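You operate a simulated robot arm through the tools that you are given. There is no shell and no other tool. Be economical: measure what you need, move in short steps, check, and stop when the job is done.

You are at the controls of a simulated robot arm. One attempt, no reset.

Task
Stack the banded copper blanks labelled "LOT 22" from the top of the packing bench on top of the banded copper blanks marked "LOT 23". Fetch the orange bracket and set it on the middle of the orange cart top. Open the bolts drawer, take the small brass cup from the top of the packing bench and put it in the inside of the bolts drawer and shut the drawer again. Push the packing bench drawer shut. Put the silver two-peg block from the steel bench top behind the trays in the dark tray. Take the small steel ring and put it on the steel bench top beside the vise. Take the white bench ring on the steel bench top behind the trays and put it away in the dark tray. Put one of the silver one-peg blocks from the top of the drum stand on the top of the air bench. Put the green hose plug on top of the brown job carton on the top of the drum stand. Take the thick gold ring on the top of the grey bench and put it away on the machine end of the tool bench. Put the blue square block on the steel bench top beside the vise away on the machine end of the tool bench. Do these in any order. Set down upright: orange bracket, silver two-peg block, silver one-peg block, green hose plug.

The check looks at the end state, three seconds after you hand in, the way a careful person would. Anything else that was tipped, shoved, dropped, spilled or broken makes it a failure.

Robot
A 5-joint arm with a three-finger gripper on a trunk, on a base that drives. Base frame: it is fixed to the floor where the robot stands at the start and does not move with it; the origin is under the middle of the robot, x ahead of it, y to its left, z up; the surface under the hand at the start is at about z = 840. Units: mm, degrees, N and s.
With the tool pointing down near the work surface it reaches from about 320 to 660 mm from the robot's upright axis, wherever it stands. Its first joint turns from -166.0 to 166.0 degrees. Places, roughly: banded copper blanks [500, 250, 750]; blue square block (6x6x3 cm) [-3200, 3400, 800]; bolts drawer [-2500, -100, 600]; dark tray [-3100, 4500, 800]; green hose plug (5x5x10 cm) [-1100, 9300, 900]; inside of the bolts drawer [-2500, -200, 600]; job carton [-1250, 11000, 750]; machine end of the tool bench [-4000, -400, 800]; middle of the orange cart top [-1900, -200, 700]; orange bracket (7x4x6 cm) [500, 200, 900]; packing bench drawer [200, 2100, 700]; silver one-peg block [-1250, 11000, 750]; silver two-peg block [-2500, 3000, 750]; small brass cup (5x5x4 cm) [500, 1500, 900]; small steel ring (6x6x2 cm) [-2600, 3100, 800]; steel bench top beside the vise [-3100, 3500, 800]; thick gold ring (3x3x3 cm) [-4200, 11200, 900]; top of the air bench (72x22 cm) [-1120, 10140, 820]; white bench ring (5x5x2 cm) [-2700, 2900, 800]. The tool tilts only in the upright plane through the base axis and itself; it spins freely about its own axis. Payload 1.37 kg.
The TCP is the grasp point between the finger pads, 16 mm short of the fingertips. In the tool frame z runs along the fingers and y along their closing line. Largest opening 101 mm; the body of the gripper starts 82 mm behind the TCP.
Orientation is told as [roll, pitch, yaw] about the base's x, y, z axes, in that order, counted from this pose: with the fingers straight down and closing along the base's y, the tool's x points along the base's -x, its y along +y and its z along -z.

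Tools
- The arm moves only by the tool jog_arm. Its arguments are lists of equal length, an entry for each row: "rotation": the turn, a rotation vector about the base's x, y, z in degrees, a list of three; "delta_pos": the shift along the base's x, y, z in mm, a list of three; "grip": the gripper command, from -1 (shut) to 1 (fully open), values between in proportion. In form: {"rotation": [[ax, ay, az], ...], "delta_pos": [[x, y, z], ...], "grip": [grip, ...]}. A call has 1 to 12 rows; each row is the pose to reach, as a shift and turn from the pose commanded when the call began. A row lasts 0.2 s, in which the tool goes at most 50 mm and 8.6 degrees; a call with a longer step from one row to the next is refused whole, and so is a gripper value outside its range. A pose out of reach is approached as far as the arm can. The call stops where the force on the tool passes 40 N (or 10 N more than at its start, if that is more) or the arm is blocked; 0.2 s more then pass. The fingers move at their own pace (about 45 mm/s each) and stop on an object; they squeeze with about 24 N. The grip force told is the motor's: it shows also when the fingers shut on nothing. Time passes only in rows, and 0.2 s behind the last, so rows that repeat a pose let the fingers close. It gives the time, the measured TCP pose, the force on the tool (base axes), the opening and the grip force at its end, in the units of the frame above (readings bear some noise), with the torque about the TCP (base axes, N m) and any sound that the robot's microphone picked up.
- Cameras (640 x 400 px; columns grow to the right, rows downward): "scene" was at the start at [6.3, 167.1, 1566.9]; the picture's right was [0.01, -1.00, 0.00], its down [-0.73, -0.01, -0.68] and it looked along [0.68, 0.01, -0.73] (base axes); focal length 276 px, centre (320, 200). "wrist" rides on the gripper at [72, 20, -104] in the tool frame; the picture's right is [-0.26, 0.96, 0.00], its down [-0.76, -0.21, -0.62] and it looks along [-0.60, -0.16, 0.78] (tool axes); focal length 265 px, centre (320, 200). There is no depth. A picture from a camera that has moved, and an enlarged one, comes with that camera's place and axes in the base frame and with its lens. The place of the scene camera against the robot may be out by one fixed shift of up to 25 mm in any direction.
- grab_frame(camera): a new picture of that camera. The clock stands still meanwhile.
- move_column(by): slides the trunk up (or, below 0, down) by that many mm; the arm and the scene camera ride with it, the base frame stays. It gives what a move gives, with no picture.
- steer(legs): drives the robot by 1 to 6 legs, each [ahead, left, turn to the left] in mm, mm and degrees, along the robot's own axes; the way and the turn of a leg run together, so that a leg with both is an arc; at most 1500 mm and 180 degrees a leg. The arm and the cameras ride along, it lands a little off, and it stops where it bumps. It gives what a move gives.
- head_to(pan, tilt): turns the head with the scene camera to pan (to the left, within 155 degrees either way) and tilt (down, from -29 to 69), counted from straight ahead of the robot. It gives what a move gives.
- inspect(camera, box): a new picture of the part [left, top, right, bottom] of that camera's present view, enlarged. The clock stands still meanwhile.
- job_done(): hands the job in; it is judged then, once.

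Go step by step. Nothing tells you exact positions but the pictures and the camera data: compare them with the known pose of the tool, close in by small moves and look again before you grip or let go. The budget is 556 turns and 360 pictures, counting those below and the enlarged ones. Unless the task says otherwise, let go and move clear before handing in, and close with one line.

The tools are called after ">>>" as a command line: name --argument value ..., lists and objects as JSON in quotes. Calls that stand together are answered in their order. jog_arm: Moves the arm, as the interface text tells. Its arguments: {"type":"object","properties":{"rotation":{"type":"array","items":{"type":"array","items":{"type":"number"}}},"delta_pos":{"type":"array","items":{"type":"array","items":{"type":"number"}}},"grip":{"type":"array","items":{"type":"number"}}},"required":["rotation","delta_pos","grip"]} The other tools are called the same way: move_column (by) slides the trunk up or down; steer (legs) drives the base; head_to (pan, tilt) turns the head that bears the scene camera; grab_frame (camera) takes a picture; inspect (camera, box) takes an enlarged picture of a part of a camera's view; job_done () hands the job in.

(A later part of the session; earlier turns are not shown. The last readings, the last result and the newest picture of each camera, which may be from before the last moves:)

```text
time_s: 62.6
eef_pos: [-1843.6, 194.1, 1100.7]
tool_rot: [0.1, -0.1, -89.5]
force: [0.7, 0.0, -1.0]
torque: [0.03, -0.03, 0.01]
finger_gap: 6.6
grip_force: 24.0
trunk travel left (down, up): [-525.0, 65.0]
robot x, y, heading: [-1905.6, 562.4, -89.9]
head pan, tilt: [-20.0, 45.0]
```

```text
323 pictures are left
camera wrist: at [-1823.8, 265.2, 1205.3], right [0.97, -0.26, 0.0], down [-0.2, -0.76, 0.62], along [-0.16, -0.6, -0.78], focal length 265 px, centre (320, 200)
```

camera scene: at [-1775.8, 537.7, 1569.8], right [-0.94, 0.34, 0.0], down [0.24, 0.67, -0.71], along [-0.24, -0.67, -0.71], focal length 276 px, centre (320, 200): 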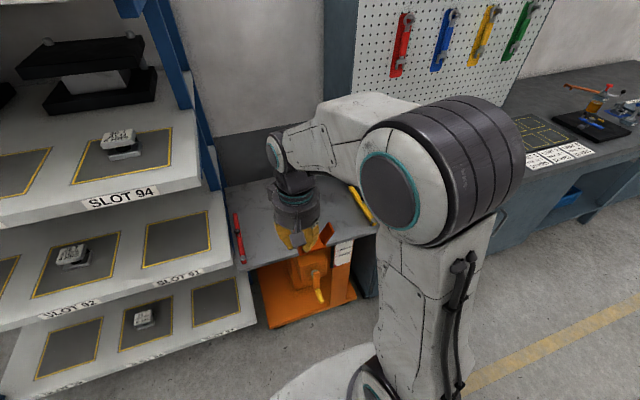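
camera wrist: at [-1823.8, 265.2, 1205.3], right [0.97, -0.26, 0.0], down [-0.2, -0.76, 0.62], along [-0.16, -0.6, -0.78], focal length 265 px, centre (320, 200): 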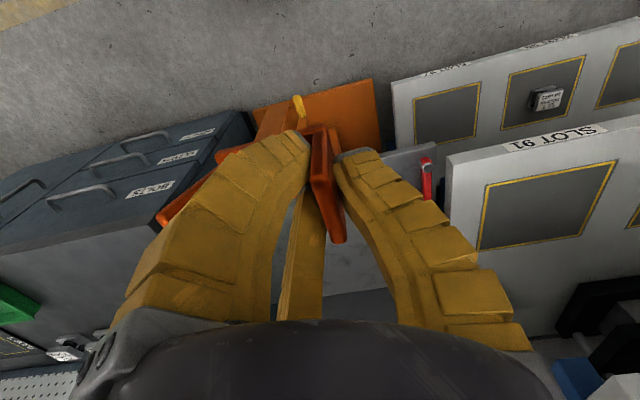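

I need a clear view of the cart top, so I'll swing the arm to the right.

>>> jog_arm --rotation '[[0, 0, 0], [0, 0, 0], [0, 0, 0], [0, 0, 0], [0, 0, 0], [0, 0, 0], [0, 0, 0], [0, 0, 0], [0, 0, 0]]' --delta_pos '[[-45, 0, 0], [-90, 0, 0], [-135, 0, 0], [-180, 5, 0], [-220, 20, 0], [-260, 40, 0], [-300, 60, 0], [-340, 85, 0], [-375, 110, 0]]' --grip '[-1, -1, -1, -1, -1, -1, -1, -1, -1]'

>>> head_to --pan -12 --tilt 48

>>> grab_frame --camera "scene"

>>> grab_frame --camera "wrist"

```text
time_s: 64.6
eef_pos: [-2217.6, 305.1, 1101.0]
tool_rot: [0.0, 0.0, -89.4]
force: [-0.6, -1.5, -2.2]
torque: [-0.02, 0.0, -0.04]
finger_gap: 6.8
grip_force: 24.2
trunk travel left (down, up): [-525.0, 65.0]
robot x, y, heading: [-1909.4, 565.4, -89.7]
head pan, tilt: [-20.0, 45.0]
```

```text
time_s: 65.3
eef_pos: [-2216.4, 305.0, 1101.0]
tool_rot: [0.1, 0.0, -89.4]
force: [-0.6, 0.2, -1.3]
torque: [0.01, -0.04, -0.01]
finger_gap: 6.5
grip_force: 24.5
trunk travel left (down, up): [-525.0, 65.0]
robot x, y, heading: [-1910.2, 561.6, -89.8]
head pan, tilt: [-12.0, 48.0]
```

```text
322 pictures are left
camera scene: at [-1764.8, 537.2, 1565.6], right [-0.98, 0.2, 0.0], down [0.15, 0.73, -0.67], along [-0.14, -0.66, -0.74], focal length 276 px, centre (320, 200)
```

scene: 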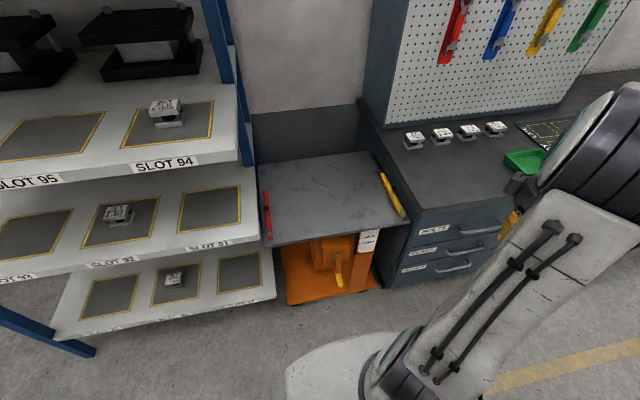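

```text
321 pictures are left
camera wrist: at [-2197.3, 376.3, 1205.7], right [0.97, -0.26, 0.0], down [-0.2, -0.76, 0.62], along [-0.16, -0.6, -0.78], focal length 265 px, centre (320, 200)
```

wrist: 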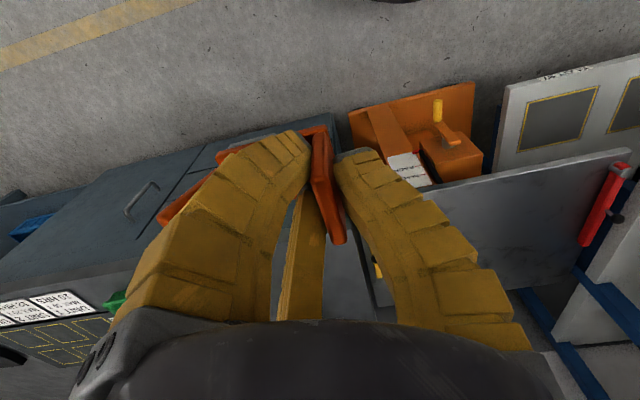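

The cart top is clear at z≈728, with its middle near (-1940,-282). I'll bring the arm back in front, drive forward 280 and lower the trunk 100.

>>> jog_arm --rotation '[[0, 0, 0], [0, 0, 0], [0, 0, 0], [0, 0, 0], [0, 0, 0], [0, 0, 0], [0, 0, 0], [0, 0, 0]]' --delta_pos '[[35, -25, 0], [75, -45, 0], [115, -65, 0], [155, -85, 0], [195, -100, 0], [240, -105, 0], [280, -105, 0], [308, -105, 0]]' --grip '[-1, -1, -1, -1, -1, -1, -1, -1]'

>>> steer --legs '[[280, 0, 0]]'

>>> move_column --by -100

>>> grab_frame --camera "wrist"

>>> grab_frame --camera "scene"

```text
time_s: 67.1
eef_pos: [-1910.0, 198.5, 1100.1]
tool_rot: [0.0, 0.0, -89.5]
force: [-0.6, -0.6, -1.6]
torque: [0.01, -0.01, -0.03]
finger_gap: 6.7
grip_force: 23.6
trunk travel left (down, up): [-525.0, 65.0]
robot x, y, heading: [-1912.2, 560.1, -90.0]
head pan, tilt: [-12.0, 48.0]
```

```text
time_s: 69.0
eef_pos: [-1905.1, -78.0, 1099.6]
tool_rot: [0.0, 0.0, -88.9]
force: [0.5, -0.4, -1.0]
torque: [0.03, -0.01, 0.01]
finger_gap: 6.5
grip_force: 24.3
trunk travel left (down, up): [-525.0, 65.0]
robot x, y, heading: [-1907.7, 286.2, -89.2]
head pan, tilt: [-12.0, 48.0]
```

```text
time_s: 70.4
eef_pos: [-1903.6, -76.9, 999.1]
tool_rot: [0.0, 0.0, -88.8]
force: [0.3, 0.1, -1.2]
torque: [0.0, -0.01, -0.03]
finger_gap: 6.8
grip_force: 24.0
trunk travel left (down, up): [-425.0, 165.0]
robot x, y, heading: [-1907.4, 284.6, -89.1]
head pan, tilt: [-12.0, 48.0]
```

```text
320 pictures are left
camera wrist: at [-1885.6, -5.4, 1104.6], right [0.97, -0.25, 0.0], down [-0.19, -0.76, 0.62], along [-0.15, -0.6, -0.78], focal length 265 px, centre (320, 200)
```

wrist: 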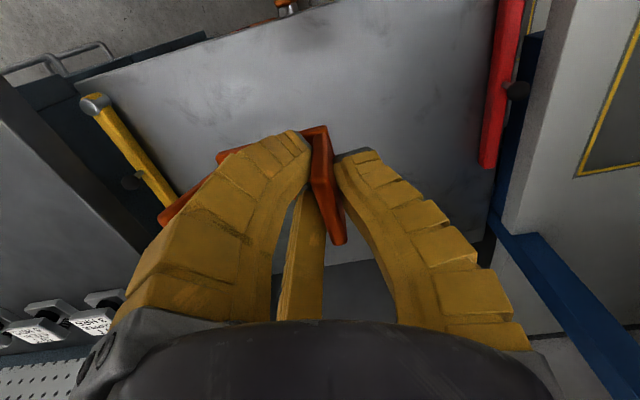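

```text
319 pictures are left
camera scene: at [-1762.1, 263.7, 1465.6], right [-0.98, 0.19, 0.0], down [0.14, 0.73, -0.67], along [-0.13, -0.66, -0.74], focal length 276 px, centre (320, 200)
```

scene: 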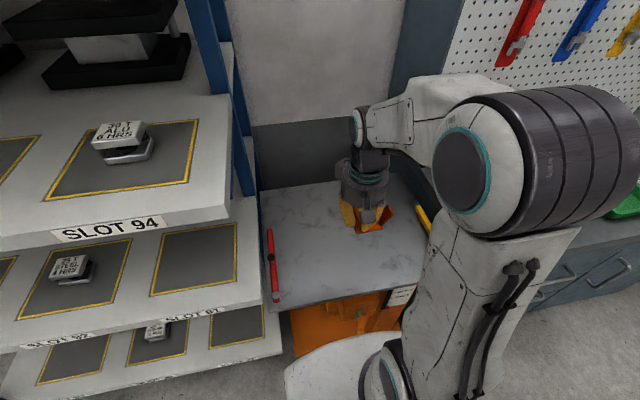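

Moving the bracket over the middle and partway down.

>>> jog_arm --rotation '[[0, 0, 0], [0, 0, 0], [0, 0, 0], [0, 0, 0], [0, 0, 0], [0, 0, 0], [0, 0, 0], [0, 0, 0], [0, 0, 0]]' --delta_pos '[[0, -45, 0], [0, -90, 0], [-3, -135, 0], [-6, -180, -10], [-6, -205, -45], [-6, -205, -90], [-6, -205, -135], [-6, -205, -175], [-6, -205, -190]]' --grip '[-1, -1, -1, -1, -1, -1, -1, -1, -1]'

>>> grab_frame --camera "wrist"

>>> grab_frame --camera "scene"

```text
time_s: 72.4
eef_pos: [-1910.7, -281.7, 810.1]
tool_rot: [-0.1, 0.0, -88.9]
force: [-0.9, 0.3, -1.4]
torque: [0.0, -0.01, -0.01]
finger_gap: 6.5
grip_force: 23.6
trunk travel left (down, up): [-425.0, 165.0]
robot x, y, heading: [-1905.8, 290.6, -89.0]
head pan, tilt: [-12.0, 48.0]
```

```text
318 pictures are left
camera wrist: at [-1892.1, -210.9, 914.9], right [0.97, -0.25, 0.0], down [-0.19, -0.76, 0.62], along [-0.15, -0.6, -0.78], focal length 265 px, centre (320, 200)
```

wrist: 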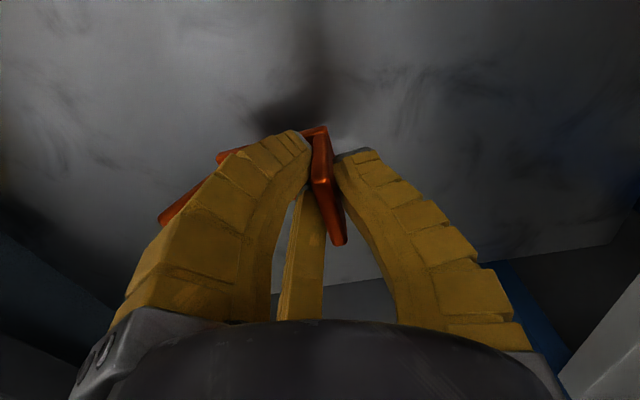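

```text
317 pictures are left
camera scene: at [-1762.0, 263.4, 1465.6], right [-0.98, 0.19, 0.0], down [0.14, 0.73, -0.67], along [-0.13, -0.66, -0.74], focal length 276 px, centre (320, 200)
```

scene: 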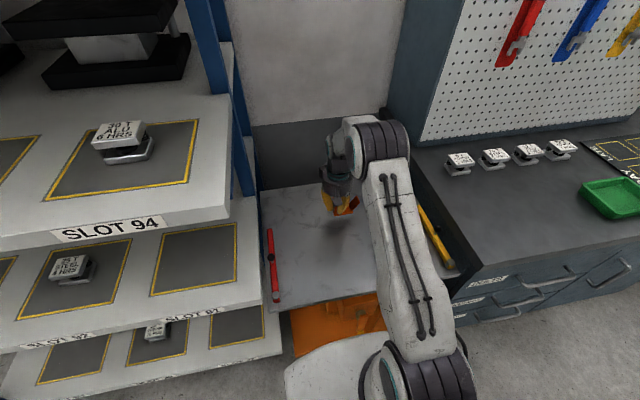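

Positioned over the middle. I'll lower gently.

>>> jog_arm --rotation '[[0, 0, 0], [0, 0, 0], [0, 0, 0], [0, 0, 0]]' --delta_pos '[[0, 0, -25], [0, 0, -40], [0, 0, -46], [0, 0, -48]]' --grip '[-1, -1, -1, -1]'

>>> inspect --camera "wrist" --box '[120, 60, 440, 260]'

```text
time_s: 73.4
eef_pos: [-1911.3, -281.1, 766.4]
tool_rot: [0.0, -0.3, -89.0]
force: [-1.9, 2.5, 20.3]
torque: [0.18, -0.05, -0.02]
finger_gap: 13.4
grip_force: 23.7
trunk travel left (down, up): [-425.0, 165.0]
robot x, y, heading: [-1907.4, 288.5, -89.4]
head pan, tilt: [-12.0, 48.0]
```

```text
2.00 times, centred on (280, 160) of wrist
camera zoom: at [-1891.9, -210.1, 870.1], right [0.97, -0.25, 0.0], down [-0.19, -0.76, 0.62], along [-0.15, -0.61, -0.78], focal length 531 px, centre (400, 280)
```

zoom: 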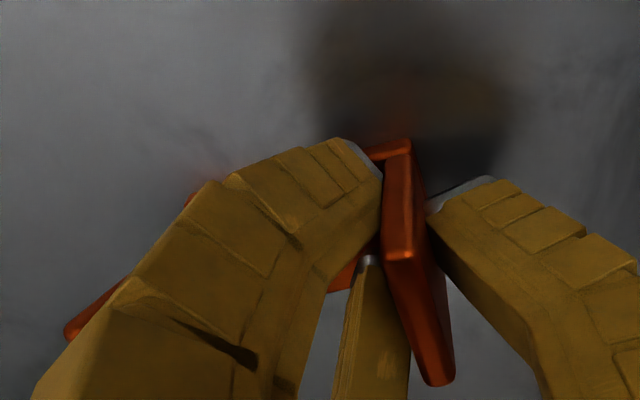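

Contact. I'll ease up slightly and open to about 40 mm.

>>> jog_arm --rotation '[[0, 0, 0], [0, 0, 0], [0, 0, 0], [0, 0, 0], [0, 0, 0]]' --delta_pos '[[0, 0, 3], [0, 0, 3], [0, 0, 3], [0, 0, 3], [0, 0, 3]]' --grip '[-1, -0.2, -0.2, -0.2, -0.2]'

>>> inspect --camera "wrist" --box '[120, 60, 440, 260]'

```text
time_s: 74.6
eef_pos: [-1909.5, -282.8, 766.3]
tool_rot: [-0.1, 0.0, -88.8]
force: [0.0, -0.3, -0.2]
torque: [0.01, 0.02, -0.01]
finger_gap: 44.5
grip_force: 3.0
trunk travel left (down, up): [-425.0, 165.0]
robot x, y, heading: [-1907.9, 288.2, -88.9]
head pan, tilt: [-12.0, 48.0]
```

```text
2.00 times, centred on (280, 160) of wrist
camera zoom: at [-1891.2, -210.0, 870.7], right [0.97, -0.25, 0.0], down [-0.19, -0.76, 0.62], along [-0.15, -0.6, -0.78], focal length 531 px, centre (400, 280)
```

zoom: 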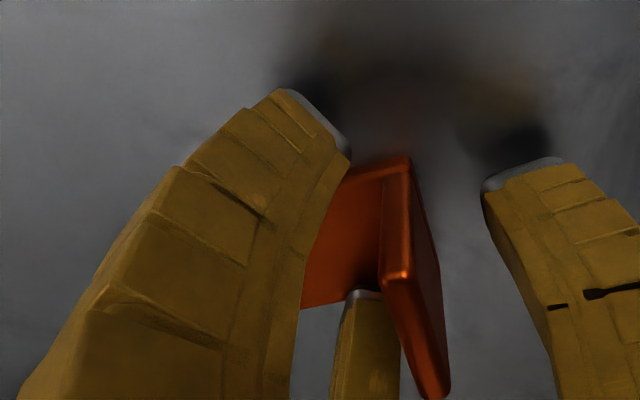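

Released and standing. I'll lift straight up and check.

>>> jog_arm --rotation '[[0, 0, 0], [0, 0, 0], [0, 0, 0], [0, 0, 0], [0, 0, 0], [0, 0, 0], [0, 0, 0], [0, 0, 0]]' --delta_pos '[[0, 0, 25], [0, 0, 70], [0, 0, 115], [0, 0, 160], [0, 40, 200], [0, 85, 230], [0, 130, 235], [0, 175, 235]]' --grip '[-0.2, -0.2, -0.2, -0.2, 0, 0, 0, 0]'

>>> grab_frame --camera "wrist"

>>> grab_frame --camera "scene"

```text
refused: row 5 steps farther than a row can; nothing moved
```

```text
314 pictures are left
camera wrist: at [-1891.2, -210.0, 870.7], right [0.97, -0.25, 0.0], down [-0.19, -0.76, 0.62], along [-0.15, -0.6, -0.78], focal length 265 px, centre (320, 200)
```

wrist: 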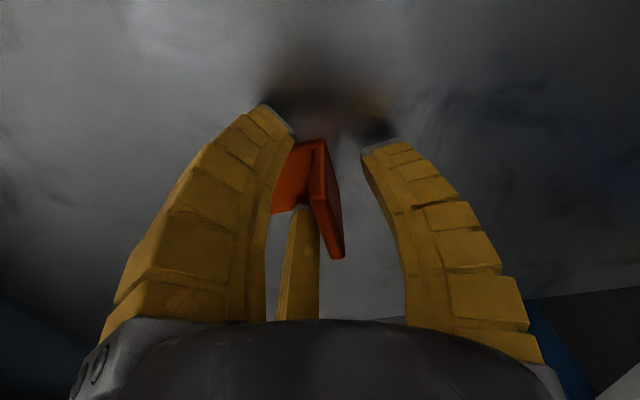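

```text
313 pictures are left
camera scene: at [-1762.0, 263.6, 1465.6], right [-0.98, 0.19, 0.0], down [0.14, 0.73, -0.67], along [-0.13, -0.66, -0.74], focal length 276 px, centre (320, 200)
```

scene: 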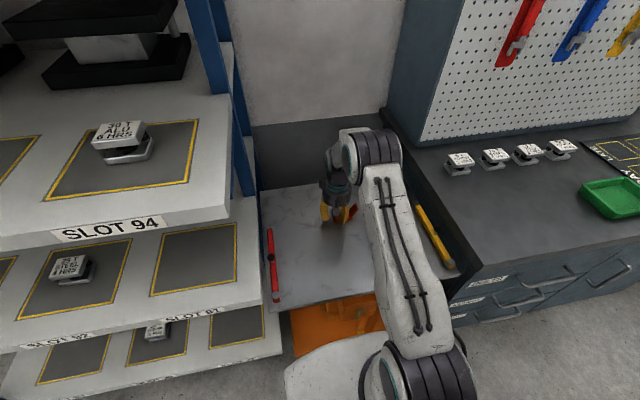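

>>> jog_arm --rotation '[[0, 0, 0], [0, 0, 0], [0, 0, 0], [0, 0, 0], [0, 0, 0], [0, 0, 0], [0, 0, 0], [0, 0, 0]]' --delta_pos '[[0, 0, 25], [0, 0, 65], [0, 0, 105], [0, 0, 145], [0, 30, 175], [0, 65, 205], [0, 105, 230], [0, 150, 230]]' --grip '[-0.2, -0.2, -0.2, -0.2, 0, 0, 0, 0]'

>>> grab_frame --camera "wrist"

>>> grab_frame --camera "scene"

```text
time_s: 76.4
eef_pos: [-1913.0, -129.6, 993.4]
tool_rot: [-0.1, 0.0, -89.0]
force: [0.2, 0.0, 0.1]
torque: [0.0, 0.06, 0.02]
finger_gap: 54.5
grip_force: 3.0
trunk travel left (down, up): [-425.0, 165.0]
robot x, y, heading: [-1903.3, 286.8, -88.7]
head pan, tilt: [-12.0, 48.0]
```

```text
312 pictures are left
camera wrist: at [-1894.0, -58.7, 1097.3], right [0.97, -0.25, 0.0], down [-0.19, -0.76, 0.62], along [-0.15, -0.6, -0.78], focal length 265 px, centre (320, 200)
```

wrist: 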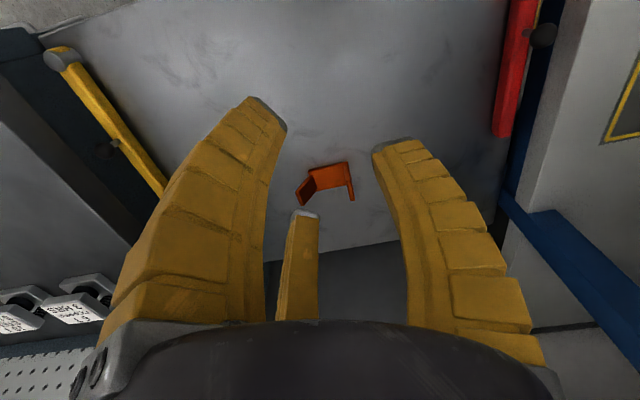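

```text
311 pictures are left
camera scene: at [-1762.0, 264.5, 1465.6], right [-0.98, 0.19, 0.0], down [0.14, 0.73, -0.67], along [-0.13, -0.66, -0.74], focal length 276 px, centre (320, 200)
```

scene: 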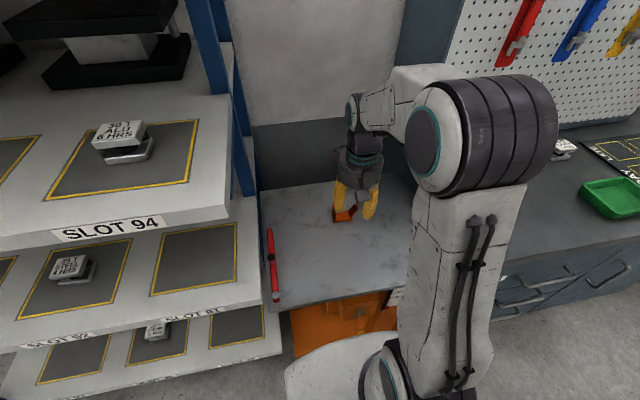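

It's upright, but the cart centre works out at y≈-235 and the bracket is at about -285. I'll re-grip it the same way and shift it 50 mm toward me.

>>> jog_arm --rotation '[[0, 0, 0], [0, 0, 0], [0, 0, 0], [0, 0, 0], [0, 0, 0], [0, 0, 0], [0, 0, 0], [0, 0, 0], [0, 0, 0], [0, 0, 0], [0, 0, 0], [0, 0, 0]]' --delta_pos '[[0, -45, 0], [0, -85, -25], [0, -120, -55], [0, -150, -85], [0, -150, -125], [0, -150, -165], [0, -150, -205], [0, -150, -230], [0, -150, -230], [0, -150, -230], [0, -150, -230], [0, -150, -230]]' --grip '[-0.2, -0.2, -0.2, -0.2, -0.2, -0.2, -0.2, -0.2, -1, -1, -1, -1]'

>>> jog_arm --rotation '[[0, 0, 0], [0, 0, 0], [0, 0, 0], [0, 0, 0], [0, 0, 0], [0, 0, 0]]' --delta_pos '[[0, 0, 10], [0, 20, 12], [0, 40, 12], [0, 52, 12], [0, 52, 6], [0, 52, 2]]' --grip '[-1, -1, -1, -1, -1, -1]'

>>> inspect --camera "wrist" --box '[120, 60, 440, 260]'

```text
time_s: 79.0
eef_pos: [-1909.4, -282.0, 763.7]
tool_rot: [0.0, 0.1, -88.9]
force: [-0.4, 1.0, 0.9]
torque: [0.0, 0.01, 0.01]
finger_gap: 11.3
grip_force: 24.6
trunk travel left (down, up): [-425.0, 165.0]
robot x, y, heading: [-1905.6, 291.5, -89.2]
head pan, tilt: [-12.0, 48.0]
```

```text
time_s: 80.4
eef_pos: [-1909.4, -229.5, 768.3]
tool_rot: [0.0, 0.0, -88.9]
force: [0.6, 0.0, -1.2]
torque: [-0.01, -0.03, -0.01]
finger_gap: 10.1
grip_force: 24.6
trunk travel left (down, up): [-425.0, 165.0]
robot x, y, heading: [-1908.9, 289.6, -89.2]
head pan, tilt: [-12.0, 48.0]
```

```text
2.00 times, centred on (280, 160) of wrist
camera zoom: at [-1890.0, -158.9, 871.9], right [0.97, -0.25, 0.0], down [-0.19, -0.76, 0.62], along [-0.15, -0.6, -0.78], focal length 531 px, centre (400, 280)
```

zoom: 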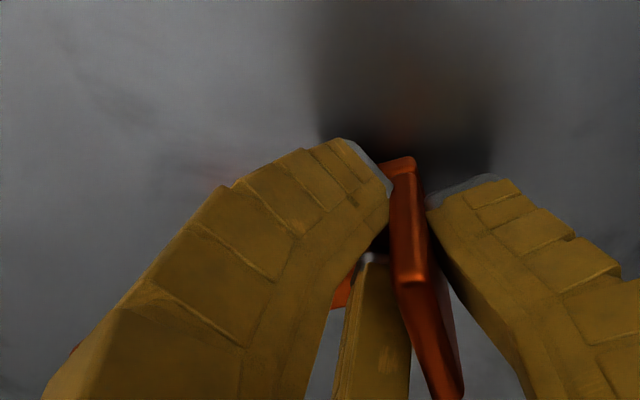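

Lowering the last few mm, releasing and rising.

>>> jog_arm --rotation '[[0, 0, 0], [0, 0, 0], [0, 0, 0]]' --delta_pos '[[0, 0, -2], [0, 0, -3], [0, 0, -4]]' --grip '[-1, -1, -1]'

>>> jog_arm --rotation '[[0, 0, 0], [0, 0, 0], [0, 0, 0], [0, 0, 0], [0, 0, 0], [0, 0, 0], [0, 0, 0], [0, 0, 0], [0, 0, 0]]' --delta_pos '[[0, 0, 1], [0, 0, 1], [0, 0, 1], [0, 0, 20], [0, 0, 60], [0, 0, 100], [0, 0, 145], [0, 0, 190], [0, 0, 230]]' --grip '[-0.2, -0.2, -0.2, -0.2, -0.2, -0.2, -0.2, 0, 0]'

>>> grab_frame --camera "wrist"

```text
time_s: 81.2
eef_pos: [-1911.3, -231.0, 765.2]
tool_rot: [0.0, -0.2, -88.9]
force: [-0.5, -1.8, 5.9]
torque: [0.08, -0.04, -0.04]
finger_gap: 10.3
grip_force: 23.8
trunk travel left (down, up): [-425.0, 165.0]
robot x, y, heading: [-1906.0, 287.0, -89.3]
head pan, tilt: [-12.0, 48.0]
```

```text
time_s: 83.2
eef_pos: [-1910.4, -226.7, 991.9]
tool_rot: [0.0, 0.0, -88.9]
force: [0.3, -0.2, 0.3]
torque: [-0.01, 0.03, 0.03]
finger_gap: 54.4
grip_force: 2.7
trunk travel left (down, up): [-425.0, 165.0]
robot x, y, heading: [-1909.0, 286.9, -89.1]
head pan, tilt: [-12.0, 48.0]
```

```text
309 pictures are left
camera wrist: at [-1891.8, -155.9, 1097.1], right [0.97, -0.25, 0.0], down [-0.19, -0.76, 0.62], along [-0.15, -0.6, -0.78], focal length 265 px, centre (320, 200)
```

wrist: 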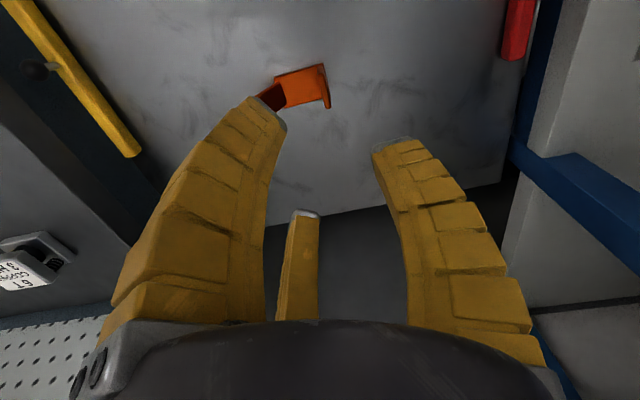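

The bracket is in the middle and upright. Next I'll back off, go to the drawer bench and find the bolts drawer.

>>> jog_arm --rotation '[[0, 0, 0], [0, 0, 0], [0, 0, 0], [0, 0, 0]]' --delta_pos '[[0, 40, 20], [0, 85, 30], [0, 130, 30], [0, 160, 30]]' --grip '[0, 0, 0, 0]'

>>> steer --legs '[[-300, 0, 0], [0, -550, 0]]'

>>> head_to --pan 0 --tilt 40

>>> grab_frame --camera "scene"

>>> grab_frame --camera "wrist"

```text
time_s: 84.2
eef_pos: [-1913.5, -68.8, 1022.5]
tool_rot: [0.0, -0.2, -89.0]
force: [-0.4, 1.0, 1.3]
torque: [0.01, 0.01, 0.01]
finger_gap: 54.1
grip_force: 3.0
trunk travel left (down, up): [-425.0, 165.0]
robot x, y, heading: [-1906.7, 286.9, -89.3]
head pan, tilt: [-12.0, 48.0]
```

```text
time_s: 89.0
eef_pos: [-2471.2, 222.1, 1022.0]
tool_rot: [0.0, 0.0, -88.1]
force: [0.1, -0.1, 0.2]
torque: [-0.02, 0.01, 0.01]
finger_gap: 54.0
grip_force: 3.0
trunk travel left (down, up): [-425.0, 165.0]
robot x, y, heading: [-2468.1, 577.0, -88.4]
head pan, tilt: [-12.0, 48.0]
```

```text
time_s: 89.8
eef_pos: [-2471.4, 222.2, 1022.5]
tool_rot: [0.0, 0.0, -88.2]
force: [-0.3, 0.2, 0.3]
torque: [0.03, 0.02, -0.02]
finger_gap: 54.3
grip_force: 2.9
trunk travel left (down, up): [-425.0, 165.0]
robot x, y, heading: [-2470.4, 581.8, -88.5]
head pan, tilt: [0.0, 40.0]
```

```text
308 pictures are left
camera scene: at [-2307.2, 549.4, 1477.0], right [-1.0, -0.03, 0.0], down [-0.02, 0.64, -0.77], along [0.02, -0.77, -0.64], focal length 276 px, centre (320, 200)
```

scene: 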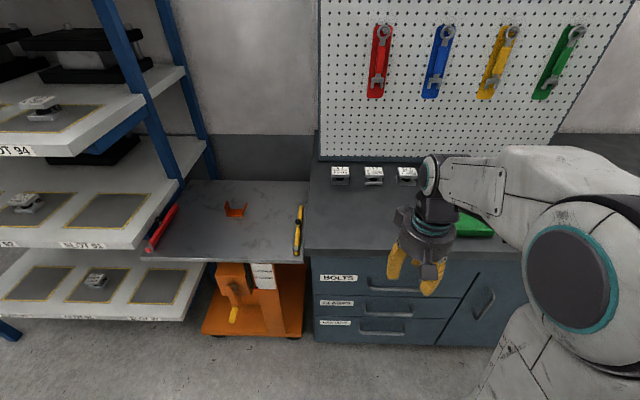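

```text
307 pictures are left
camera wrist: at [-2453.2, 294.4, 1126.6], right [0.97, -0.23, 0.0], down [-0.18, -0.76, 0.62], along [-0.15, -0.6, -0.78], focal length 265 px, centre (320, 200)
```

wrist: 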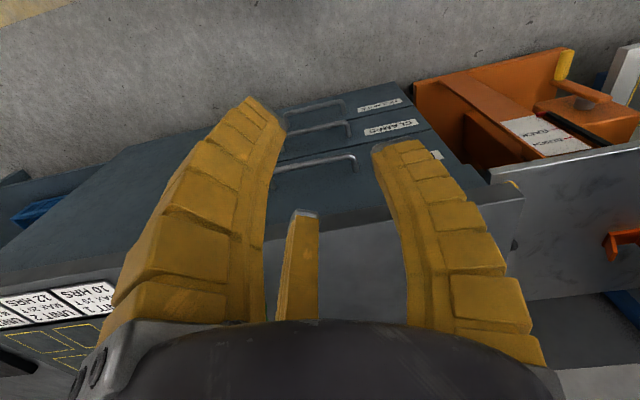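

The BOLTS drawer is the top one, with a bar handle. I'll zoom in on it.

>>> inspect --camera "scene" --box '[300, 240, 480, 350]'

>>> inspect --camera "wrist" --box '[250, 80, 450, 200]'

```text
3.56 times, centred on (390, 295) of scene
camera zoom: at [-2307.2, 549.4, 1477.0], right [-1.0, -0.03, 0.0], down [-0.02, 0.64, -0.77], along [0.02, -0.77, -0.64], focal length 982 px, centre (71, -138)
```

zoom: 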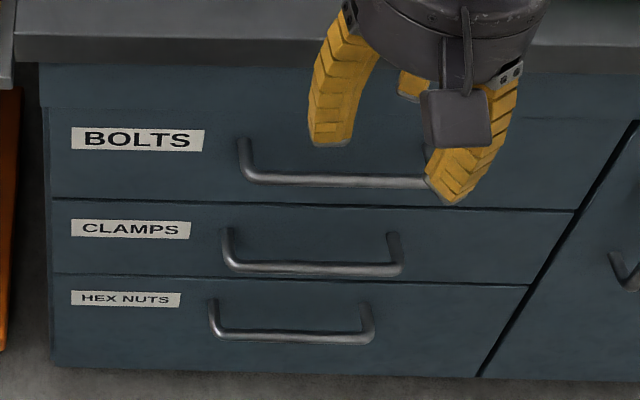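

```text
3.20 times, centred on (350, 140) of wrist
camera zoom: at [-2453.2, 294.4, 1126.6], right [0.97, -0.23, 0.0], down [-0.18, -0.76, 0.62], along [-0.15, -0.6, -0.78], focal length 849 px, centre (224, 392)
```

zoom: 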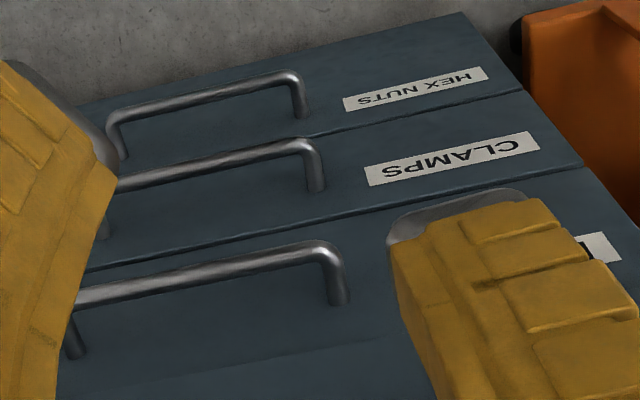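

The handle bar stands off enough for a finger behind it, with its centre near x≈-2548. I'll align the robot, lower the trunk and turn the tool so it closes front-to-back.

>>> steer --legs '[[0, -75, -1.5]]'

>>> jog_arm --rotation '[[0, 0, 8.5], [0, 0, 17], [0, 0, 25.5], [0, 0, 34], [0, 0, 42.5], [0, 0, 51], [0, 0, 59.5], [0, 0, 68], [0, 0, 76.5], [0, 0, 85], [0, 0, 89.7]]' --delta_pos '[[0, 0, 0], [0, 0, 0], [0, 0, 0], [0, 0, 0], [0, 0, 0], [0, 0, 0], [0, 0, 0], [0, 0, 0], [0, 0, 0], [0, 0, 0], [0, 0, 0]]' --grip '[0, 0, 0, 0, 0, 0, 0, 0, 0, 0, 0]'

>>> move_column --by -150

>>> grab_frame --camera "wrist"

>>> grab_frame --camera "scene"

```text
time_s: 90.8
eef_pos: [-2555.4, 221.7, 1022.9]
tool_rot: [0.0, 0.0, -89.7]
force: [-0.3, -0.6, -0.3]
torque: [-0.01, -0.03, 0.0]
finger_gap: 54.3
grip_force: 3.0
trunk travel left (down, up): [-425.0, 165.0]
robot x, y, heading: [-2546.3, 578.2, -89.9]
head pan, tilt: [0.0, 40.0]
```

```text
time_s: 93.2
eef_pos: [-2555.1, 221.7, 1022.3]
tool_rot: [0.1, 0.0, 0.1]
force: [0.3, 0.9, -0.1]
torque: [0.0, -0.02, 0.01]
finger_gap: 54.4
grip_force: 3.1
trunk travel left (down, up): [-425.0, 165.0]
robot x, y, heading: [-2548.3, 580.4, -90.0]
head pan, tilt: [0.0, 40.0]
```

```text
time_s: 95.0
eef_pos: [-2556.6, 220.6, 872.6]
tool_rot: [0.0, -0.1, 0.1]
force: [-0.1, 0.6, -0.5]
torque: [0.01, -0.01, -0.04]
finger_gap: 54.6
grip_force: 2.8
trunk travel left (down, up): [-275.0, 315.0]
robot x, y, heading: [-2544.1, 574.9, -90.0]
head pan, tilt: [0.0, 40.0]
```

```text
304 pictures are left
camera wrist: at [-2627.4, 240.7, 976.7], right [0.26, 0.96, 0.0], down [0.76, -0.21, 0.62], along [0.6, -0.16, -0.78], focal length 265 px, centre (320, 200)
```

wrist: 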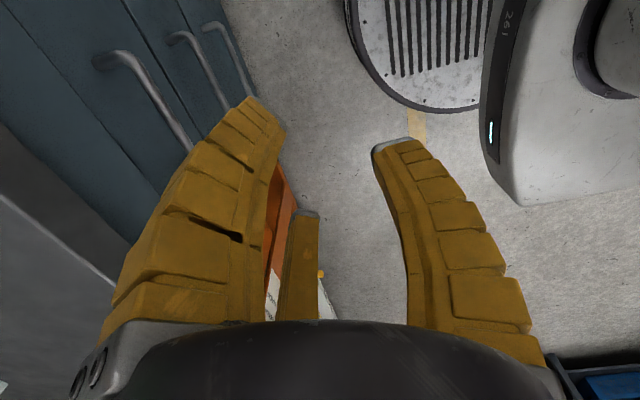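

```text
303 pictures are left
camera scene: at [-2382.7, 543.9, 1327.1], right [-1.0, 0.0, 0.0], down [0.0, 0.64, -0.77], along [0.0, -0.77, -0.64], focal length 276 px, centre (320, 200)
```

scene: 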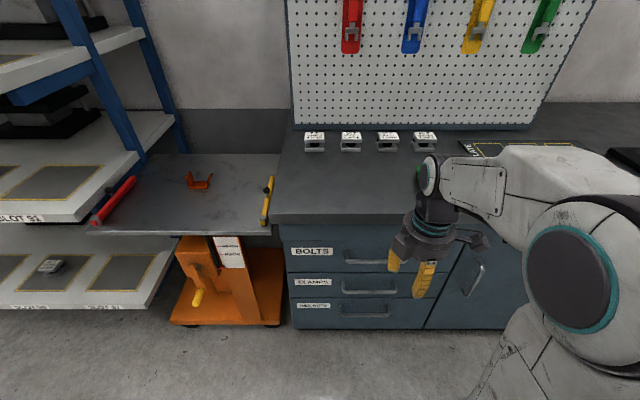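

The bar is at about (-2543, 11, 627) and the bench top edge lies just behind it. I'll tilt the tool 45° and approach diagonally so the body stays clear.

>>> jog_arm --rotation '[[-8.5, 0, 0], [-17, 0, 0], [-25.5, 0, 0], [-34, 0, 0], [-42.5, 0, 0], [-45, 0, 0], [-45, 0, 0], [-45, 0, 0]]' --delta_pos '[[2, -5, -20], [4, -10, -40], [6, -15, -65], [8, -25, -90], [10, -45, -120], [13, -70, -140], [13, -95, -165], [13, -120, -170]]' --grip '[-0.2, -0.4, -0.4, -0.4, -0.4, -0.4, -0.4, -0.4]'

>>> grab_frame --camera "wrist"

>>> grab_frame --camera "scene"

```text
time_s: 96.8
eef_pos: [-2542.6, 101.2, 699.2]
tool_rot: [-45.1, -0.1, 0.1]
force: [1.2, -0.3, 0.3]
torque: [-0.02, 0.01, -0.02]
finger_gap: 35.1
grip_force: 4.0
out of reach, approached as far as the arm can: row 4, 5, 6, 7
trunk travel left (down, up): [-275.0, 315.0]
robot x, y, heading: [-2545.0, 575.5, -90.1]
head pan, tilt: [0.0, 40.0]
```

```text
302 pictures are left
camera wrist: at [-2615.2, 188.5, 759.7], right [0.26, 0.68, -0.68], down [0.75, 0.29, 0.59], along [0.6, -0.67, -0.44], focal length 265 px, centre (320, 200)
```

wrist: 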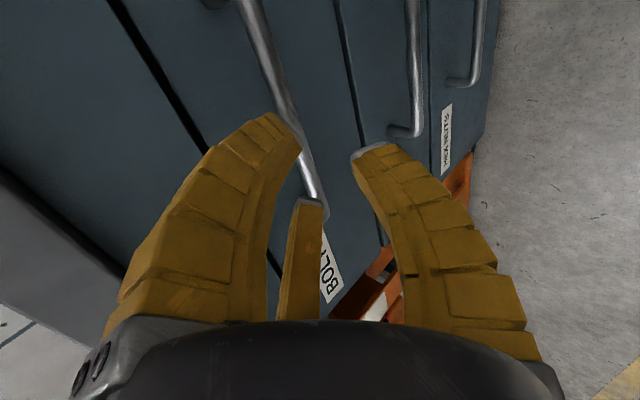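

```text
301 pictures are left
camera scene: at [-2382.7, 543.7, 1327.1], right [-1.0, 0.0, 0.0], down [0.0, 0.64, -0.77], along [0.0, -0.77, -0.64], focal length 276 px, centre (320, 200)
```

scene: 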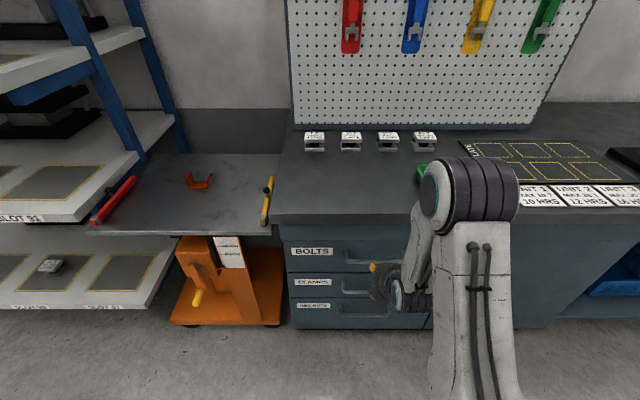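

The bar is toward the inner finger: about (y 5, z 635). I'll correct sideways and advance along the tool axis, then look.

>>> jog_arm --rotation '[[0, 0, 0], [0, 0, 0], [0, 0, 0], [0, 0, 0]]' --delta_pos '[[0, -16, 16], [0, -35, -3], [0, -50, -18], [0, -60, -28]]' --grip '[-0.3, -0.3, -0.3, -0.3]'

>>> grab_frame --camera "wrist"

```text
time_s: 97.8
eef_pos: [-2544.6, 41.7, 671.8]
tool_rot: [-45.1, -0.2, 0.0]
force: [0.4, -0.4, 0.2]
torque: [-0.02, 0.03, 0.01]
finger_gap: 40.1
grip_force: 3.5
trunk travel left (down, up): [-275.0, 315.0]
robot x, y, heading: [-2546.3, 576.9, -89.8]
head pan, tilt: [0.0, 40.0]
```

```text
300 pictures are left
camera wrist: at [-2615.7, 129.0, 732.4], right [0.26, 0.68, -0.68], down [0.76, 0.29, 0.59], along [0.6, -0.67, -0.44], focal length 265 px, centre (320, 200)
```

wrist: 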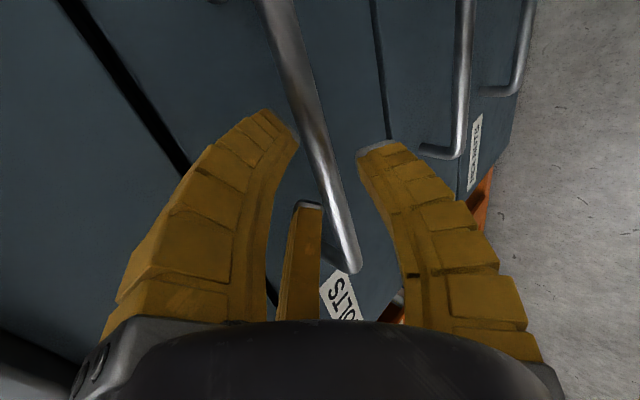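

The bar is between the fingers. I'll advance the rest along the axis and close.

>>> jog_arm --rotation '[[0, 0, 0], [0, 0, 0], [0, 0, 0], [0, 0, 0], [0, 0, 0], [0, 0, 0], [0, 0, 0], [0, 0, 0]]' --delta_pos '[[0, -15, -12], [0, -30, -25], [0, -38, -32], [0, -42, -36], [0, -42, -36], [0, -42, -36], [0, -42, -36], [0, -42, -36]]' --grip '[-0.3, -0.3, -0.3, -0.3, -1, -1, -1, -1]'

>>> grab_frame --camera "wrist"

```text
time_s: 98.5
eef_pos: [-2544.1, 14.0, 648.2]
tool_rot: [-44.8, 0.0, 0.1]
force: [0.1, 21.0, 16.0]
torque: [-0.69, -0.01, 0.0]
finger_gap: 34.0
grip_force: 2.0
trunk travel left (down, up): [-275.0, 315.0]
robot x, y, heading: [-2544.9, 580.3, -90.1]
head pan, tilt: [0.0, 40.0]
stopped in row 3: the force on the tool passed its limit at 46 N (the readings are from after the stop); the commanded pose is now the measured one
```

```text
299 pictures are left
camera wrist: at [-2616.9, 101.8, 707.8], right [0.27, 0.68, -0.68], down [0.76, 0.29, 0.59], along [0.6, -0.67, -0.44], focal length 265 px, centre (320, 200)
```

wrist: 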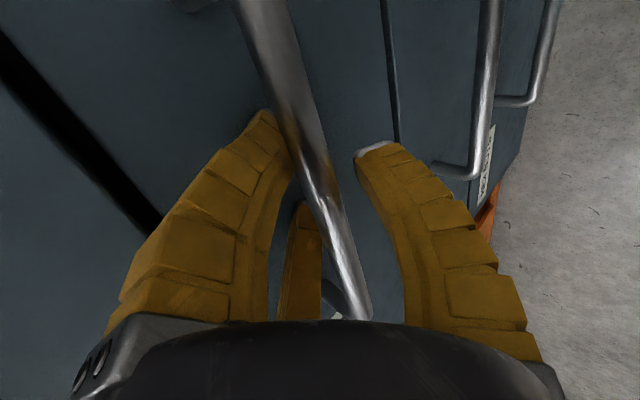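

The inner fingertip touched the drawer face, so the bar should already be between the pads. I'll back off 3 mm and close.

>>> jog_arm --rotation '[[0, 0, 0], [0, 0, 0], [0, 0, 0], [0, 0, 0], [0, 0, 0], [0, 0, 0]]' --delta_pos '[[0, 2, 2], [0, 2, 2], [0, 2, 2], [0, 2, 2], [0, 2, 2], [0, 2, 2]]' --grip '[-1, -1, -1, -1, -1, -1]'

>>> grab_frame --camera "wrist"

```text
time_s: 99.9
eef_pos: [-2546.0, 14.3, 647.8]
tool_rot: [-44.8, -0.1, -0.1]
force: [-2.8, -4.8, 2.0]
torque: [0.08, -0.02, 0.06]
finger_gap: 6.0
grip_force: 28.1
trunk travel left (down, up): [-275.0, 315.0]
robot x, y, heading: [-2542.3, 577.7, -89.7]
head pan, tilt: [0.0, 40.0]
```

```text
298 pictures are left
camera wrist: at [-2617.3, 100.5, 707.0], right [0.27, 0.68, -0.68], down [0.76, 0.29, 0.59], along [0.6, -0.67, -0.44], focal length 265 px, centre (320, 200)
```

wrist: 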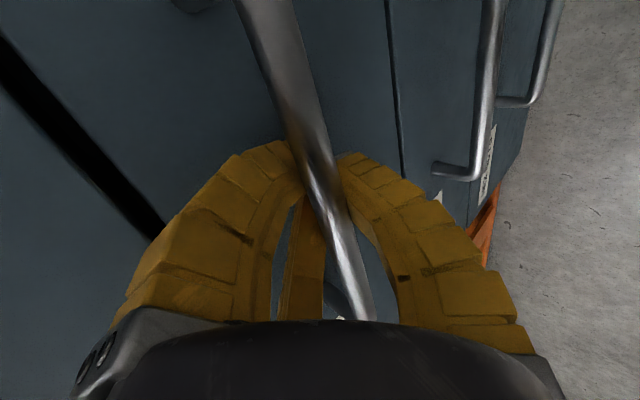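

I've got the bar. Pulling straight out toward the robot.

>>> jog_arm --rotation '[[0, 0, 0], [0, 0, 0], [0, 0, 0], [0, 0, 0], [0, 0, 0], [0, 0, 0], [0, 0, 0], [0, 0, 0]]' --delta_pos '[[0, 10, 0], [0, 30, 0], [0, 50, 0], [0, 75, 0], [0, 100, 0], [0, 125, 0], [0, 150, 0], [0, 160, 0]]' --grip '[-1, -1, -1, -1, -1, -1, -1, -1]'

>>> grab_frame --camera "scene"

```text
time_s: 101.5
eef_pos: [-2545.2, 107.5, 644.1]
tool_rot: [-46.7, -0.1, 0.1]
force: [-0.5, -2.0, 13.4]
torque: [0.55, -0.06, 0.0]
finger_gap: 0.1
grip_force: 27.6
out of reach, approached as far as the arm can: row 5, 6, 7, 8
trunk travel left (down, up): [-275.0, 315.0]
robot x, y, heading: [-2548.3, 576.0, -90.0]
head pan, tilt: [0.0, 40.0]
stopped in row 8: the force on the tool passed its limit at 58 N (the readings are from after the stop); the commanded pose is now the measured one
```

```text
297 pictures are left
camera scene: at [-2382.6, 545.2, 1327.1], right [-1.0, 0.0, 0.0], down [0.0, 0.64, -0.77], along [0.0, -0.77, -0.64], focal length 276 px, centre (320, 200)
```

scene: 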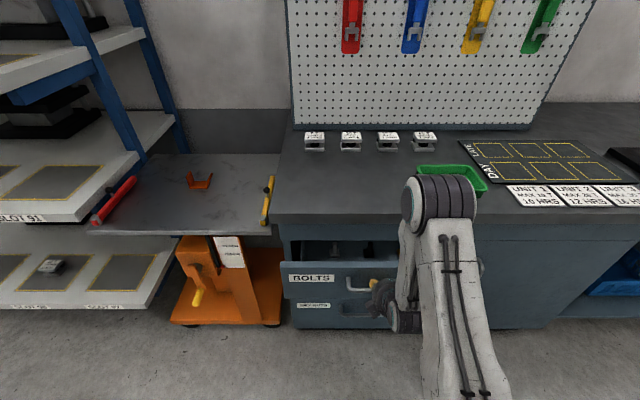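

The drawer is about 95 mm open and the fingers slipped off at the reach limit. I'll check where the fingers are now.

>>> grab_frame --camera "wrist"

>>> inspect --camera "scene" --box '[270, 210, 470, 340]'

```text
296 pictures are left
camera wrist: at [-2616.5, 196.4, 700.7], right [0.26, 0.66, -0.7], down [0.76, 0.31, 0.58], along [0.6, -0.68, -0.42], focal length 265 px, centre (320, 200)
```

wrist: 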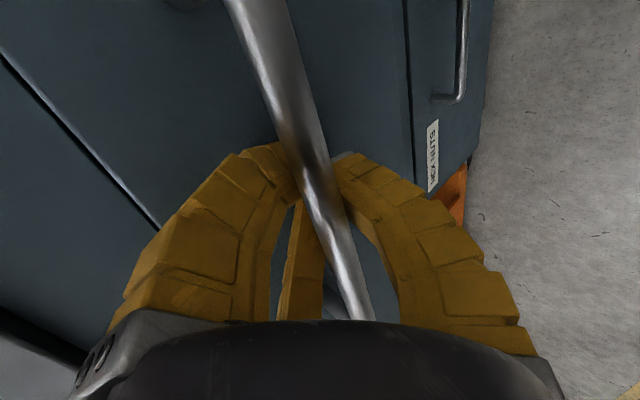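

```text
3.08 times, centred on (370, 275) of scene
camera zoom: at [-2382.6, 545.2, 1327.1], right [-1.0, 0.0, 0.0], down [0.0, 0.64, -0.77], along [0.0, -0.77, -0.64], focal length 850 px, centre (166, -31)
```

zoom: 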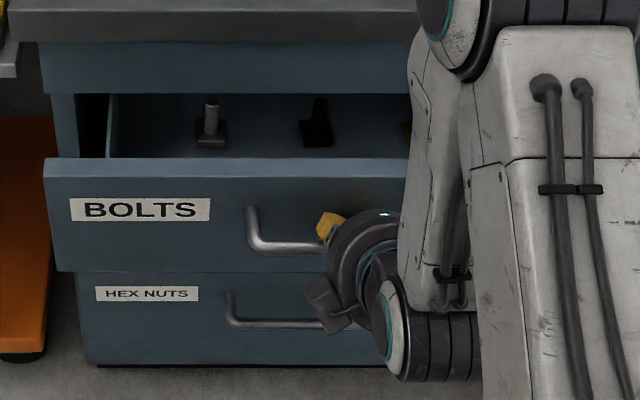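

The bar seems enclosed by the closed fingers, which makes a good hook. I'll pull by driving backwards gently.

>>> steer --legs '[[-130, 0, 0]]'

>>> grab_frame --camera "scene"

>>> grab_frame --camera "wrist"

```text
time_s: 102.8
eef_pos: [-2545.4, 231.9, 642.9]
tool_rot: [-46.5, 0.0, 0.0]
force: [-1.8, -1.7, 28.6]
torque: [0.7, 0.0, 0.01]
finger_gap: 0.6
grip_force: 28.1
trunk travel left (down, up): [-275.0, 315.0]
robot x, y, heading: [-2543.5, 702.5, -90.1]
head pan, tilt: [0.0, 40.0]
```

```text
294 pictures are left
camera scene: at [-2382.8, 669.7, 1327.2], right [-1.0, 0.0, 0.0], down [0.0, 0.64, -0.77], along [0.0, -0.77, -0.64], focal length 276 px, centre (320, 200)
```

scene: 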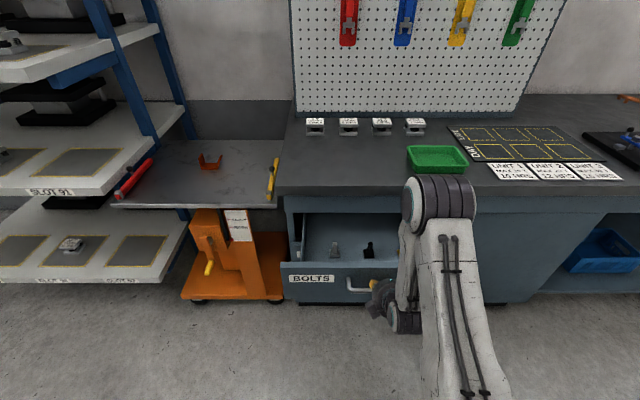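

```text
293 pictures are left
camera wrist: at [-2616.5, 320.8, 700.4], right [0.26, 0.66, -0.7], down [0.76, 0.31, 0.58], along [0.6, -0.68, -0.42], focal length 265 px, centre (320, 200)
```

wrist: 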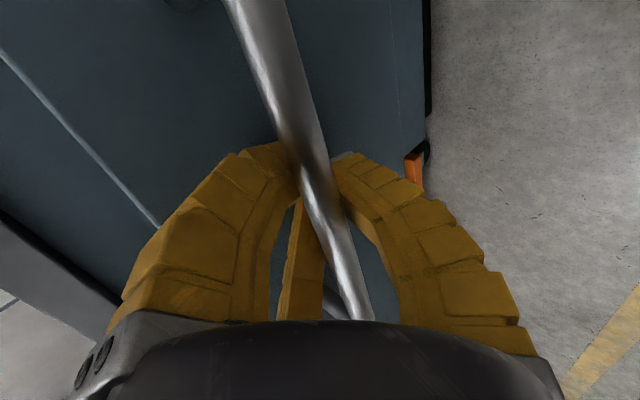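

Drawer is about 220 mm open. I'll loosen the grip slightly, rotate the tool to vertical about the bar, then go straight up.

>>> jog_arm --rotation '[[0, 0, 0], [0, 0, 0], [0, 0, 0], [8, 0, 0], [16, 0, 0], [24, 0, 0], [32, 0, 0], [40, 0, 0], [46, 0, 0]]' --delta_pos '[[0, 0, 3], [0, 0, 4], [0, 0, 5], [0, 0, 6], [0, 0, 6], [0, 0, 6], [0, 0, 6], [0, 0, 6], [0, 0, 6]]' --grip '[-0.5, -0.5, -0.5, -0.5, -0.5, -0.5, -0.5, -0.5, -0.5]'

>>> grab_frame --camera "wrist"

```text
time_s: 104.8
eef_pos: [-2544.1, 232.5, 648.5]
tool_rot: [-0.4, 0.1, 0.1]
force: [0.5, -0.9, 0.7]
torque: [0.0, -0.01, 0.0]
finger_gap: 30.2
grip_force: 4.1
trunk travel left (down, up): [-275.0, 315.0]
robot x, y, heading: [-2543.4, 704.6, -90.2]
head pan, tilt: [0.0, 40.0]
```

```text
292 pictures are left
camera wrist: at [-2615.6, 251.6, 752.7], right [0.26, 0.96, -0.01], down [0.76, -0.2, 0.62], along [0.6, -0.17, -0.78], focal length 265 px, centre (320, 200)
```

wrist: 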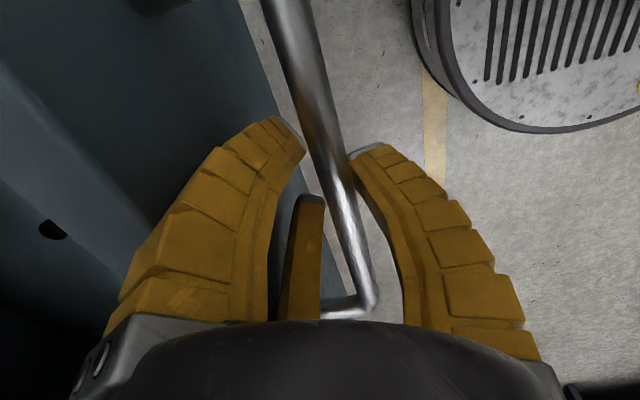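

Vertical and free. I'll go straight up and inspect the drawer interior.

>>> jog_arm --rotation '[[0, 0, 0], [0, 0, 0], [0, 0, 0], [0, 0, 0], [0, 0, 0], [0, 0, 0], [0, 0, 0], [0, 0, 0]]' --delta_pos '[[0, 0, 30], [0, 0, 75], [0, 0, 120], [0, 0, 165], [0, 0, 210], [0, 0, 250], [0, 40, 270], [0, 80, 280]]' --grip '[-0.5, -0.5, -0.5, -0.5, 0, 0, 0, 0]'

>>> head_to --pan -10 --tilt 52

>>> grab_frame --camera "scene"

>>> grab_frame --camera "wrist"

```text
time_s: 106.6
eef_pos: [-2543.8, 311.5, 931.3]
tool_rot: [-0.5, 0.0, 0.0]
force: [-0.1, -0.3, 0.6]
torque: [0.0, 0.03, -0.02]
finger_gap: 54.4
grip_force: 2.6
trunk travel left (down, up): [-275.0, 315.0]
robot x, y, heading: [-2543.0, 702.0, -90.1]
head pan, tilt: [0.0, 40.0]
```

```text
time_s: 107.3
eef_pos: [-2544.7, 311.8, 931.6]
tool_rot: [-0.5, 0.0, 0.0]
force: [0.1, -0.2, 0.3]
torque: [0.01, 0.01, -0.01]
finger_gap: 54.4
grip_force: 2.3
trunk travel left (down, up): [-275.0, 315.0]
robot x, y, heading: [-2546.1, 703.2, -90.0]
head pan, tilt: [-10.0, 52.0]
```

```text
291 pictures are left
camera scene: at [-2395.7, 678.7, 1310.3], right [-0.98, 0.17, 0.0], down [0.14, 0.78, -0.62], along [-0.11, -0.61, -0.79], focal length 276 px, centre (320, 200)
```

scene: 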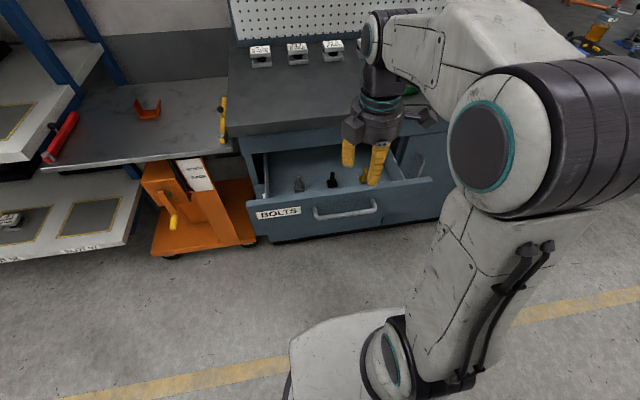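

```text
290 pictures are left
camera wrist: at [-2616.0, 331.5, 1035.4], right [0.26, 0.96, -0.01], down [0.76, -0.2, 0.62], along [0.6, -0.17, -0.78], focal length 265 px, centre (320, 200)
```

wrist: 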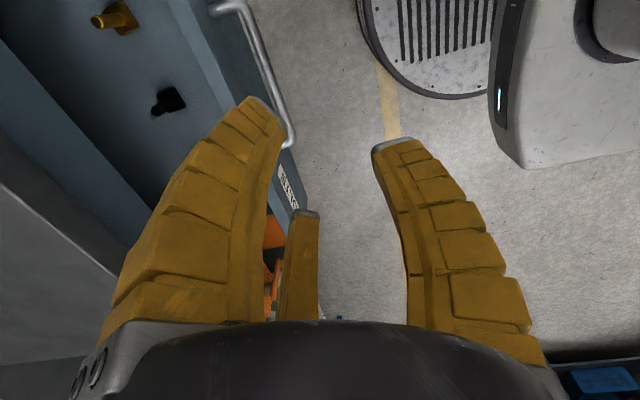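

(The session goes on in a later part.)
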